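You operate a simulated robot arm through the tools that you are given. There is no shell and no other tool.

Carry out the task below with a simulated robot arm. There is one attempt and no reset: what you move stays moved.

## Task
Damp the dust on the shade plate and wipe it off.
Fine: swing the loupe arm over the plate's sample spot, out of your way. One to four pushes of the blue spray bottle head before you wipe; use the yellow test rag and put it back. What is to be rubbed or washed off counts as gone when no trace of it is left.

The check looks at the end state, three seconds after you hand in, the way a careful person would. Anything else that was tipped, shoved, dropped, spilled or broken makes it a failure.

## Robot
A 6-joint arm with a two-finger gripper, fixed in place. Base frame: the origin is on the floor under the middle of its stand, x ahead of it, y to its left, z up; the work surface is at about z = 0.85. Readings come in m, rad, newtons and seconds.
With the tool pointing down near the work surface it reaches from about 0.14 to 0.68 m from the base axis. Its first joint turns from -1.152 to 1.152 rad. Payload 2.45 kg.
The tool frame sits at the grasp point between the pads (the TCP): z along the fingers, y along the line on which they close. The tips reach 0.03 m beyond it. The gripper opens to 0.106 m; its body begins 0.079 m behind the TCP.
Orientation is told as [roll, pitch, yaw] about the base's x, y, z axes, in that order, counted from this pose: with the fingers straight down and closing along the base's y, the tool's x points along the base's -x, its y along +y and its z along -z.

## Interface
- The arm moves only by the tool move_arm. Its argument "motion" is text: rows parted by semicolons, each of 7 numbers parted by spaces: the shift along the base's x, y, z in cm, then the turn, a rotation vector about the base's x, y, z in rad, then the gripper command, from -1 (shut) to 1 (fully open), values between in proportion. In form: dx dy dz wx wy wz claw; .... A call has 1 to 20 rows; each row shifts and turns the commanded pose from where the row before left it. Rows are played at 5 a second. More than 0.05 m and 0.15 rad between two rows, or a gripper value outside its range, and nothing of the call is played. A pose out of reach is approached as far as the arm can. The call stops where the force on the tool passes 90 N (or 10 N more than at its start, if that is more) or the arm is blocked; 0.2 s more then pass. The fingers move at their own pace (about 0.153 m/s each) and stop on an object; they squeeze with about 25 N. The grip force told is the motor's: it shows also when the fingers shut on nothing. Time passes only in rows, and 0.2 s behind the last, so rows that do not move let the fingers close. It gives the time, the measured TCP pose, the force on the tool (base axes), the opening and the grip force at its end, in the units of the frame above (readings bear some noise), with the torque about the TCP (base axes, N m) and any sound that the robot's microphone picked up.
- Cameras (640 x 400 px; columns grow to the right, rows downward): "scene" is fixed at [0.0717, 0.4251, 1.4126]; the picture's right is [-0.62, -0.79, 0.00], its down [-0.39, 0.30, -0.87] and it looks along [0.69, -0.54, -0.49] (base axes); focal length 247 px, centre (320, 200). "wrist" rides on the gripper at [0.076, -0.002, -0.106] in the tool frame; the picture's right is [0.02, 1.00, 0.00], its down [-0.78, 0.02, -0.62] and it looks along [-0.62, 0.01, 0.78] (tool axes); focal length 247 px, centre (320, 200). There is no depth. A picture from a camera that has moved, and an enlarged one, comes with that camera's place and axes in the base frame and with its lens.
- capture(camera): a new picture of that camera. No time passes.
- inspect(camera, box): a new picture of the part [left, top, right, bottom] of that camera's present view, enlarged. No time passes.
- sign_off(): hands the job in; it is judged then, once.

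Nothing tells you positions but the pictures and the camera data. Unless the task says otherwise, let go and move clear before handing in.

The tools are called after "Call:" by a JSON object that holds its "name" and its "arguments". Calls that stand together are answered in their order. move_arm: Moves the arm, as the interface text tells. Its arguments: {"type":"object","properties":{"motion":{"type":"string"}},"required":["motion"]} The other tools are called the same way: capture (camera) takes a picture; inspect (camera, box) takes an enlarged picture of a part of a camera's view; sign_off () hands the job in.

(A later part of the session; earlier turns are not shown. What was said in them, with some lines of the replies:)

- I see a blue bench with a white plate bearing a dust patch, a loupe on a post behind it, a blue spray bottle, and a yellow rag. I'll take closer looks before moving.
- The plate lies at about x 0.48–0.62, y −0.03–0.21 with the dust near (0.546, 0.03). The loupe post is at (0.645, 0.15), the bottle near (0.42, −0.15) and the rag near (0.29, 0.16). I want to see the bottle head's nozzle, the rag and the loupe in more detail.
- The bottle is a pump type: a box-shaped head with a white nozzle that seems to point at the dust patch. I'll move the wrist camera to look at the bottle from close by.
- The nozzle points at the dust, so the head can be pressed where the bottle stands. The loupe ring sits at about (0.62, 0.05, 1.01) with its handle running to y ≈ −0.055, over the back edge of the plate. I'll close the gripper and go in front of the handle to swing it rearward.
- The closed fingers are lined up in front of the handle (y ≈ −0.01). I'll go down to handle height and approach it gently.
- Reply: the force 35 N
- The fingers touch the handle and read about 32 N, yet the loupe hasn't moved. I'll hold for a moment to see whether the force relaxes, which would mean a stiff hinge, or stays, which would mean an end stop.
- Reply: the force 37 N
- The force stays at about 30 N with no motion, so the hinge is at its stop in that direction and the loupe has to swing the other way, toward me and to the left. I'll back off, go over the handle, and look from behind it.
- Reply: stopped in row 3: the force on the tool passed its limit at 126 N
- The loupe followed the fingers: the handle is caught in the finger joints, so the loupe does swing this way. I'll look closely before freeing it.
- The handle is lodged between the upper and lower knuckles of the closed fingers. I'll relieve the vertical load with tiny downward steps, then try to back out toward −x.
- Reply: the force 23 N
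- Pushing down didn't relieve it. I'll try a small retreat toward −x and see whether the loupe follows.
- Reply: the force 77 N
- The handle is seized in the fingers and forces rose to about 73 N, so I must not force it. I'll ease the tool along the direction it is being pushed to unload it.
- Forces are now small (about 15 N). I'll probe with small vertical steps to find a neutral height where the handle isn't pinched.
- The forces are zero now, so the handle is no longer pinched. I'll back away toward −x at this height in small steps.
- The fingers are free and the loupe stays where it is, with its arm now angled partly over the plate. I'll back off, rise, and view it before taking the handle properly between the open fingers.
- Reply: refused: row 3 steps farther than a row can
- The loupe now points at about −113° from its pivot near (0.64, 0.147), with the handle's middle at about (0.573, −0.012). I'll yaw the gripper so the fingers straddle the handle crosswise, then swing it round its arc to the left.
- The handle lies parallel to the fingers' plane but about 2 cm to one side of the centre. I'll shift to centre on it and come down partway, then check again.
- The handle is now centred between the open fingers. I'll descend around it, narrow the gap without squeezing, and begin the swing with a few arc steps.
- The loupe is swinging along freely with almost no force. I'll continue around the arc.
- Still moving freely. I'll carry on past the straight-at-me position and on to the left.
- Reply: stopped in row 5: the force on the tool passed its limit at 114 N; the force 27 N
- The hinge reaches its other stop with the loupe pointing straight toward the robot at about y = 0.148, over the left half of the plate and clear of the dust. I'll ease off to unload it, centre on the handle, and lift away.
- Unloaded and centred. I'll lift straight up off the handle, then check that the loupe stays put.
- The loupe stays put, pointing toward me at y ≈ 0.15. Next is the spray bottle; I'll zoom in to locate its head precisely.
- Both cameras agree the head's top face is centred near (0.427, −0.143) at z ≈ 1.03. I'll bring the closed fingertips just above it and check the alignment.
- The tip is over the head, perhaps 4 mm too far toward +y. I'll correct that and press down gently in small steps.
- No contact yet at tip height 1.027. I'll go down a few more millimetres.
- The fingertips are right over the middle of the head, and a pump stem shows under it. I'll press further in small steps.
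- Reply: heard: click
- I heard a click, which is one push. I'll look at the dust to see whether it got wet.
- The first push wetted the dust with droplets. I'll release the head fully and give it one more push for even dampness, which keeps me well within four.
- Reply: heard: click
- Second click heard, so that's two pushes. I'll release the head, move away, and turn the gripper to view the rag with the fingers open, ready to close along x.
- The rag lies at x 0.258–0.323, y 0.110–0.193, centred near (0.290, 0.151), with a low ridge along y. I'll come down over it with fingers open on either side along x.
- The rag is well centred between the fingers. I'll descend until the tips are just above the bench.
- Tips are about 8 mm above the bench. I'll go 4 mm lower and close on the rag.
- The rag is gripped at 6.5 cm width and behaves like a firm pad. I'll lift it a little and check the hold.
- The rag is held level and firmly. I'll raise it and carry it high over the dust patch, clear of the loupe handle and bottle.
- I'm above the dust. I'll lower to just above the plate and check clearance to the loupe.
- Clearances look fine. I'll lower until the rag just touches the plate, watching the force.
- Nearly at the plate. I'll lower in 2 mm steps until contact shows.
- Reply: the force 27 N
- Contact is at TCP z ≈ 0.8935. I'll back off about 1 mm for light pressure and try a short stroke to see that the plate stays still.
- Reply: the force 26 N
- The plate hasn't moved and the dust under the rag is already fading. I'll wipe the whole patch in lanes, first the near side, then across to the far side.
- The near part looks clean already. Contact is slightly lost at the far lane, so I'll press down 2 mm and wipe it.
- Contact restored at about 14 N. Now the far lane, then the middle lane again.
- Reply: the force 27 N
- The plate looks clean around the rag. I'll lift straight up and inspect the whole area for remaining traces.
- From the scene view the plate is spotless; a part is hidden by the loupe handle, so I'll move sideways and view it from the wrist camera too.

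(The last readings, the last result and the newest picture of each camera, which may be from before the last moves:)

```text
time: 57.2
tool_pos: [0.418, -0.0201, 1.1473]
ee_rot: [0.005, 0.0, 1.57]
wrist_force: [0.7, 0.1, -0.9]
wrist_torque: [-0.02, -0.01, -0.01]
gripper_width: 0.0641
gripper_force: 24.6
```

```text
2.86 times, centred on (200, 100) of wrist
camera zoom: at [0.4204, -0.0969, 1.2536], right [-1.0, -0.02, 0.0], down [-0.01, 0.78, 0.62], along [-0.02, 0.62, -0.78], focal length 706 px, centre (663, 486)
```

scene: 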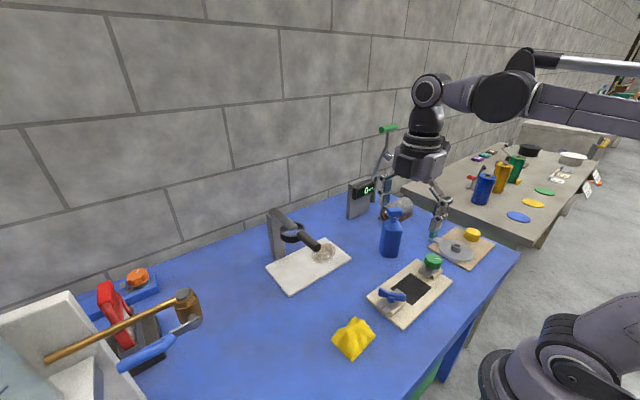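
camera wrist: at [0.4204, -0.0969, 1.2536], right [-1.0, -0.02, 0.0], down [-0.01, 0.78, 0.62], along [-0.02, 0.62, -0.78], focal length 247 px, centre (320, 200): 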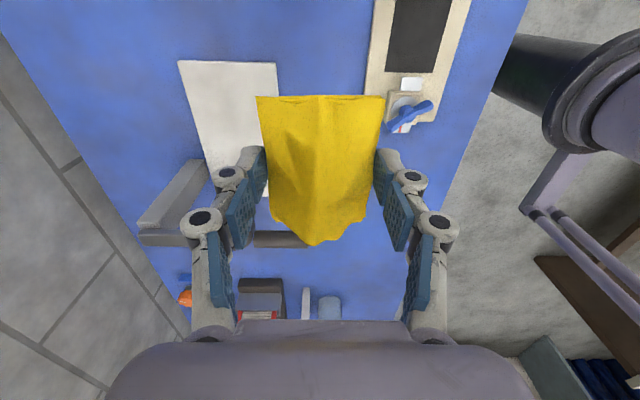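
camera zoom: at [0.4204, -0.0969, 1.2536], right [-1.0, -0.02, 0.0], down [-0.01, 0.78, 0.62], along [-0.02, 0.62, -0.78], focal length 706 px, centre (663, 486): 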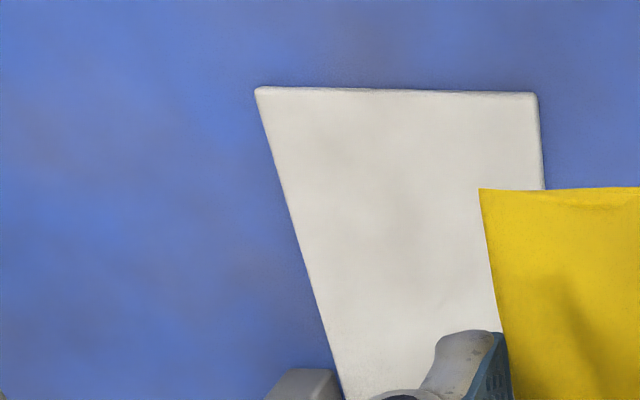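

The plate is clean from this side too. Now I'll carry the rag back to its spot at (0.290, 0.150) and lower it.

Call:
{"name": "move_arm", "arguments": {"motion": "-2.56 3.4 0 0 0 0 -1; -2.56 3.4 0 0 0 0 -1; -2.56 3.4 0 0 0 0 -1; -2.56 3.4 0 0 0 0 -1; -2.54 3.4 0 0 0 0 -1; 0 0 -4.5 0 0 0 -1; 0 0 -4.5 0 0 0 -1; 0 0 -4.5 0 0 0 -1; 0 0 -4.5 0 0 0 -1; 0 0 -4.5 0 0 0 -1; 0 0 -2.2 0 0 0 -1; 0 0 0 0 0 0 -1"}}

Call:
{"name": "inspect", "arguments": {"camera": "scene", "box": [300, 260, 420, 380]}}

```text
time: 59.8
tool_pos: [0.2902, 0.1513, 0.9024]
ee_rot: [0.006, 0.001, 1.568]
wrist_force: [0.5, -0.3, -0.6]
wrist_torque: [0.0, -0.01, 0.01]
gripper_width: 0.0641
gripper_force: 25.0
```

```text
3.33 times, centred on (360, 320) of scene
camera zoom: at [0.0717, 0.4251, 1.4126], right [-0.62, -0.79, 0.0], down [-0.39, 0.3, -0.87], along [0.69, -0.54, -0.49], focal length 822 px, centre (187, -200)
```

zoom: 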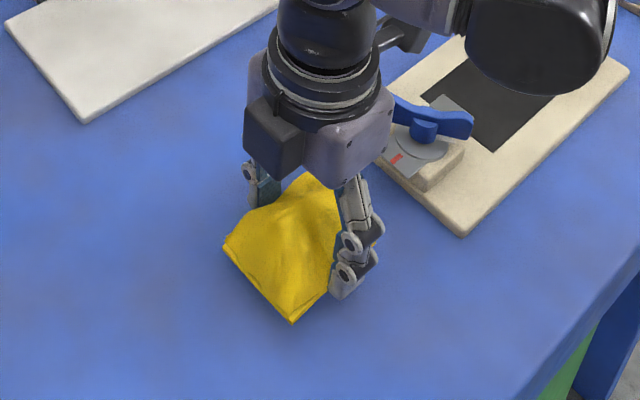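

It's right above its original spot. I'll lower slowly until it touches the bench.

Call:
{"name": "move_arm", "arguments": {"motion": "0 -0.1 -1 0 0 0 -1; 0 0 -0.6 0 0 0 -1; 0 0 -0.2 0 0 0 -1; 0 0 0 0 0 0 -1"}}

Call:
{"name": "move_arm", "arguments": {"motion": "0 0 -0.2 0 0 0 -1; 0 0 0 0 0 0 -1"}}

Call:
{"name": "inspect", "arguments": {"camera": "scene", "box": [300, 260, 420, 380]}}

```text
time: 60.8
tool_pos: [0.2902, 0.1503, 0.8823]
ee_rot: [0.006, -0.001, 1.568]
wrist_force: [-0.8, 0.4, -0.6]
wrist_torque: [-0.01, 0.02, 0.01]
gripper_width: 0.0639
gripper_force: 24.7
```

```text
time: 61.4
tool_pos: [0.2917, 0.1487, 0.8806]
ee_rot: [0.005, 0.0, 1.569]
wrist_force: [-0.5, 0.1, -0.6]
wrist_torque: [0.03, 0.01, -0.03]
gripper_width: 0.0642
gripper_force: 24.6
```

```text
3.33 times, centred on (360, 320) of scene
camera zoom: at [0.0717, 0.4251, 1.4126], right [-0.62, -0.79, 0.0], down [-0.39, 0.3, -0.87], along [0.69, -0.54, -0.49], focal length 822 px, centre (187, -200)
```

zoom: 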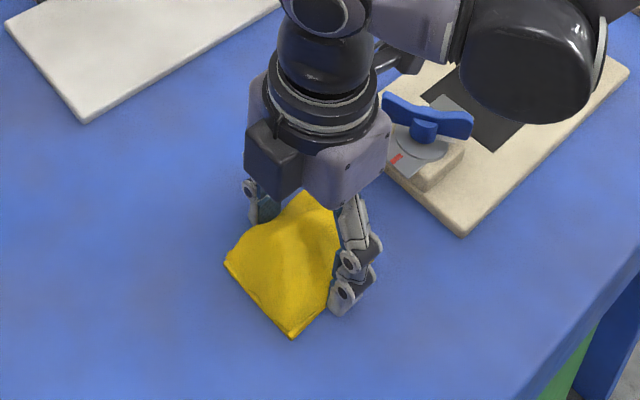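

Call:
{"name": "move_arm", "arguments": {"motion": "0 0 -0.1 0 0 0 -1; 0 0 0 0 0 0 -1"}}

```text
time: 62.0
tool_pos: [0.2905, 0.1491, 0.8808]
ee_rot: [0.005, 0.0, 1.57]
wrist_force: [0.2, 0.3, -0.4]
wrist_torque: [-0.03, -0.01, -0.01]
gripper_width: 0.0641
gripper_force: 24.3
```

Call:
{"name": "move_arm", "arguments": {"motion": "0 0 -0.1 0 0 0 -1; 0 0 0 0 0 0 -1"}}

```text
time: 62.6
tool_pos: [0.2898, 0.1468, 0.879]
ee_rot: [0.006, -0.001, 1.569]
wrist_force: [0.1, 0.6, -1.2]
wrist_torque: [-0.02, -0.01, -0.01]
gripper_width: 0.0641
gripper_force: 24.7
```

Call:
{"name": "move_arm", "arguments": {"motion": "0 0.1 -0.1 0 0 0 -1; 0 0 0 0 0 0 -1"}}

Call:
{"name": "inspect", "arguments": {"camera": "scene", "box": [325, 310, 380, 365]}}

```text
time: 63.2
tool_pos: [0.2915, 0.1484, 0.8784]
ee_rot: [0.003, 0.003, 1.569]
wrist_force: [-0.3, -1.0, 10.7]
wrist_torque: [0.0, -0.17, -0.01]
gripper_width: 0.0643
gripper_force: 24.8
```

```text
7.27 times, centred on (352, 338) of scene
camera zoom: at [0.0716, 0.425, 1.4126], right [-0.62, -0.79, 0.0], down [-0.39, 0.3, -0.87], along [0.69, -0.54, -0.49], focal length 1794 px, centre (84, -800)
```

zoom: 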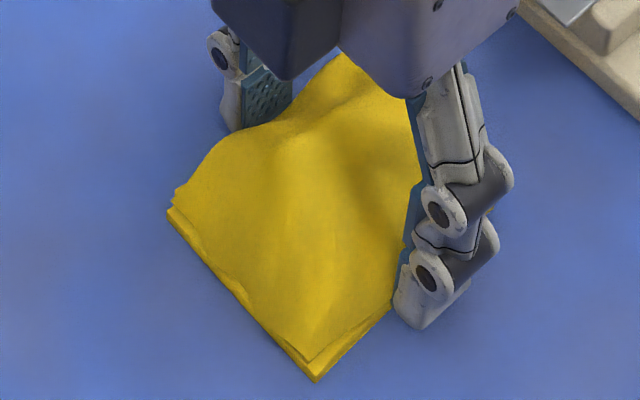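

The rag rests on the bench exactly where it was (corners match to a millimetre or two). I'll open the fingers and rise straight up.

Call:
{"name": "move_arm", "arguments": {"motion": "0 0 0.1 0 0 0 -0.5; 0 0 0 0 0 0 0.6; 0 0 0 0 0 0 1; 0 0 0 0 0 0 1; 0 0 1 0 0 0 1; 0 0 3 0 0 0 1; 0 0 4.5 0 0 0 1; 0 0 4.5 0 0 0 1; 0 0 4.5 0 0 0 1; 0 0 4.5 0 0 0 1; 0 0 0 0 0 0 1"}}

Call:
{"name": "capture", "arguments": {"camera": "scene"}}

Call:
{"name": "capture", "arguments": {"camera": "wrist"}}

Call:
{"name": "inspect", "arguments": {"camera": "scene", "box": [325, 310, 380, 365]}}

```text
time: 65.6
tool_pos: [0.2893, 0.1456, 1.099]
ee_rot: [0.005, 0.0, 1.569]
wrist_force: [-0.2, -1.4, 0.0]
wrist_torque: [0.02, -0.01, 0.02]
gripper_width: 0.106
gripper_force: 0.0
```

```text
taken
```

scene: 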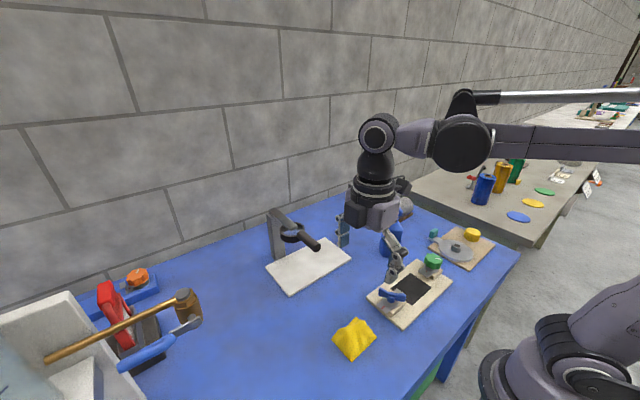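

```text
taken
camera wrist: at [0.2925, 0.0689, 1.2048], right [-1.0, -0.02, 0.0], down [-0.01, 0.78, 0.62], along [-0.02, 0.62, -0.78], focal length 247 px, centre (320, 200)
```

wrist: 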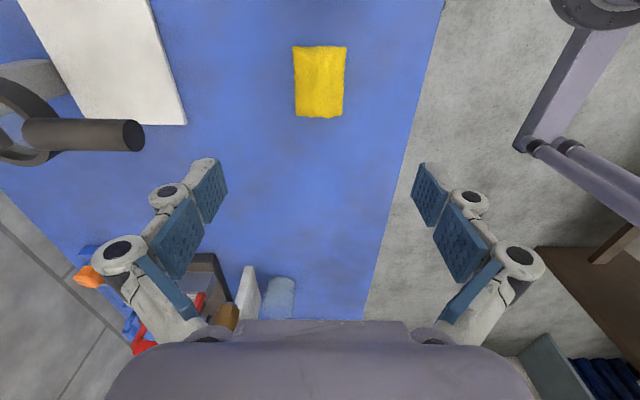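

```text
7.27 times, centred on (352, 338) of scene
camera zoom: at [0.0717, 0.4251, 1.4126], right [-0.62, -0.79, 0.0], down [-0.39, 0.3, -0.87], along [0.69, -0.54, -0.49], focal length 1794 px, centre (84, -800)
```

zoom: 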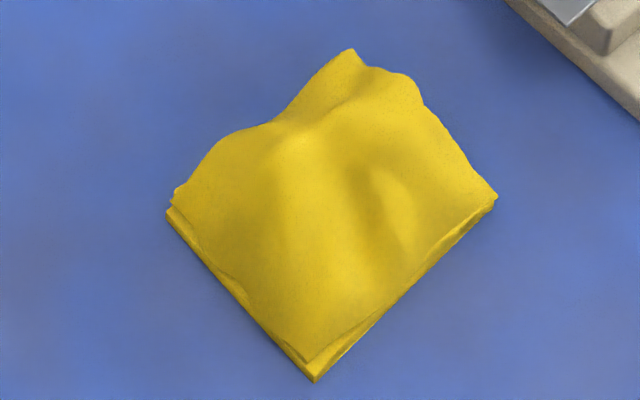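

The rag is back in place. I'll return to a high neutral pose with the gripper unyawed and do a last check of the plate, bench and all the other items.

Call:
{"name": "move_arm", "arguments": {"motion": "0 0 4 0 0 0 1; 0 0 4 0 0 0 1; 0 0 4 0 0 0 1; 0 0 3.5 0 0 0 1; 1.1 0 0 0 0 -0.1425 1; 1.1 0 0 0 0 -0.1425 1; 1.1 0 0 0 0 -0.1425 1; 1.1 0 0 0 0 -0.1425 1; 1.1 0 0 0 0 -0.1425 1; 1.1 0 0 0 0 -0.1425 1; 1.1 0 0 0 0 -0.1425 1; 1.1 0 0 0 0 -0.1425 1; 1.1 0 0 0 0 -0.1425 1; 1.1 0 0 0 0 -0.1425 1; 1.1 0 0 0 0 -0.1425 1; 0 0 0 0 0 0 1"}}

Call:
{"name": "capture", "arguments": {"camera": "wrist"}}

Call:
{"name": "capture", "arguments": {"camera": "scene"}}

Call:
{"name": "inspect", "arguments": {"camera": "wrist", "box": [200, 70, 380, 230]}}

Call:
{"name": "inspect", "arguments": {"camera": "scene", "box": [320, 190, 520, 365]}}

```text
time: 69.0
tool_pos: [0.4102, 0.1487, 1.2543]
ee_rot: [0.007, 0.001, 0.002]
wrist_force: [-0.3, -0.2, -0.4]
wrist_torque: [0.03, 0.02, -0.01]
gripper_width: 0.106
gripper_force: 0.1
```

```text
taken
camera wrist: at [0.3348, 0.1459, 1.3615], right [-0.02, 1.0, 0.0], down [0.78, 0.01, 0.62], along [0.62, 0.02, -0.78], focal length 247 px, centre (320, 200)
```

wrist: 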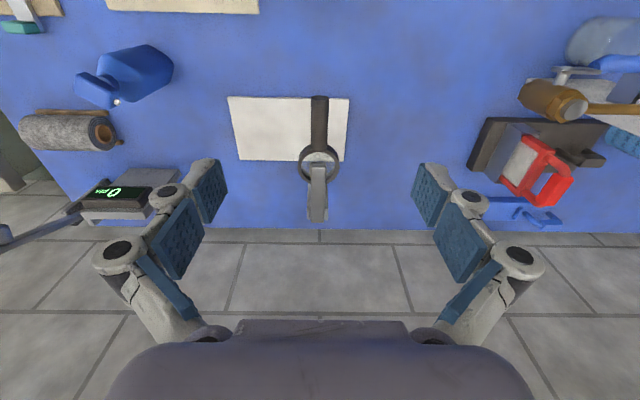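

```text
taken
```

scene: 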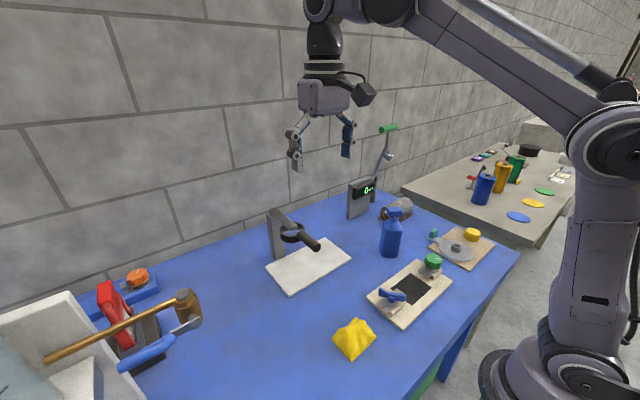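

```text
2.50 times, centred on (290, 150) of wrist
camera zoom: at [0.3348, 0.1459, 1.3615], right [-0.02, 1.0, 0.0], down [0.78, 0.01, 0.62], along [0.62, 0.02, -0.78], focal length 617 px, centre (395, 325)
```

zoom: 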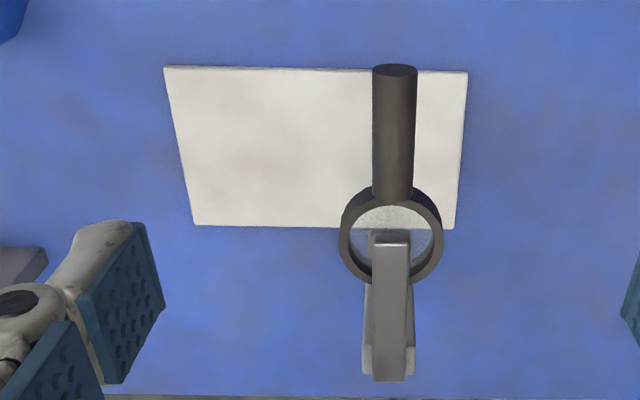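

```text
2.29 times, centred on (420, 278) of scene
camera zoom: at [0.0717, 0.4251, 1.4126], right [-0.62, -0.79, 0.0], down [-0.39, 0.3, -0.87], along [0.69, -0.54, -0.49], focal length 564 px, centre (91, 23)
```

zoom: 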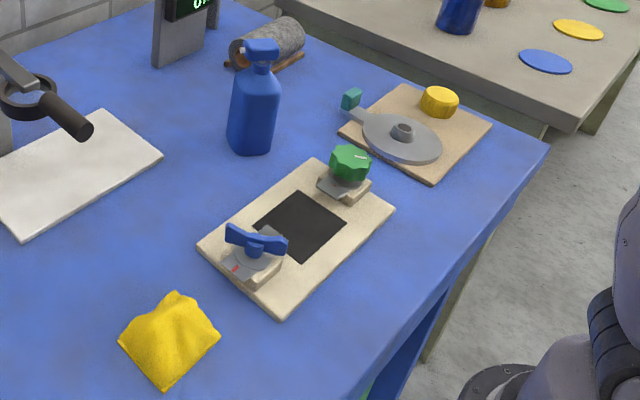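

Everything else looks unchanged. I'll take one last high-magnification look at where the dust was and at the bench around it.

Call:
{"name": "inspect", "arguments": {"camera": "wrist", "box": [225, 90, 315, 165]}}

Call:
{"name": "inspect", "arguments": {"camera": "scene", "box": [300, 230, 360, 275]}}

Call:
{"name": "inspect", "arguments": {"camera": "scene", "box": [240, 180, 440, 305]}}

```text
5.33 times, centred on (270, 128) of wrist
camera zoom: at [0.3348, 0.1459, 1.3615], right [-0.02, 1.0, 0.0], down [0.78, 0.01, 0.62], along [0.62, 0.02, -0.78], focal length 1317 px, centre (587, 587)
```

zoom: 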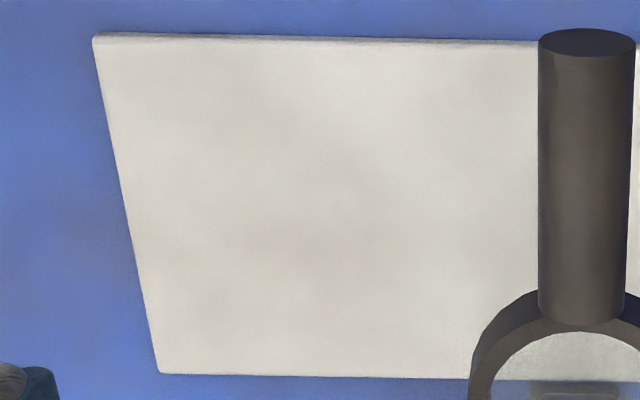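

```text
8.89 times, centred on (330, 252) of scene
camera zoom: at [0.0717, 0.4251, 1.4126], right [-0.62, -0.79, 0.0], down [-0.39, 0.3, -0.87], along [0.69, -0.54, -0.49], focal length 2193 px, centre (231, -267)
```

zoom: 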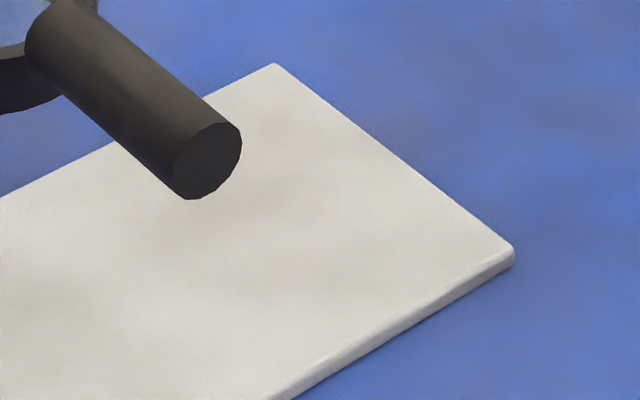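

```text
3.20 times, centred on (340, 242) of scene
camera zoom: at [0.0717, 0.4251, 1.4126], right [-0.62, -0.79, 0.0], down [-0.39, 0.3, -0.87], along [0.69, -0.54, -0.49], focal length 790 px, centre (256, 64)
```

zoom: 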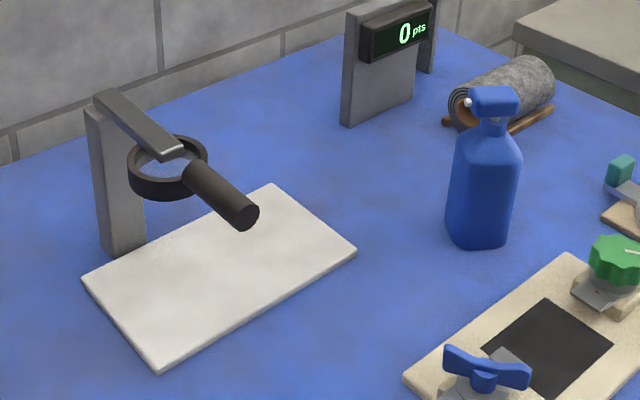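

The plate shows no trace of dust and no droplets are left on the bench. The rag is back in its place, the bottle stands where it was, the loupe is swung to the side, and the arm is clear, so I'm handing in.

Call:
{"name": "sign_off", "arguments": {}}

```text
The job is handed in.
```

The dust on the shade plate is gone. In the final close-up views I saw no trace of dust on the plate and no droplets on the bench.

- **Loupe arm:** I read that line as permission to move it. It now points toward the robot over the left half of the plate, clear of where the dust was. It turns only about a quarter circle. I pressed against both end stops while finding that out, and on the first try the handle also jammed in the gripper's finger joints. The force on the arm passed its limit twice, at 126 N and 114 N. The post and arm show no visible shift or damage.
- **Spray bottle:** I gave the head two pushes with the bottle standing where it was, each with an audible click. It did not move.
- **Rag:** I wiped the whole patch in overlapping lanes with light pressure and put the yellow rag back within about 2 mm of its original spot. The plate did not shift.
- **Everything else:** The other items look unchanged, and the arm is parked high and clear with the gripper open.
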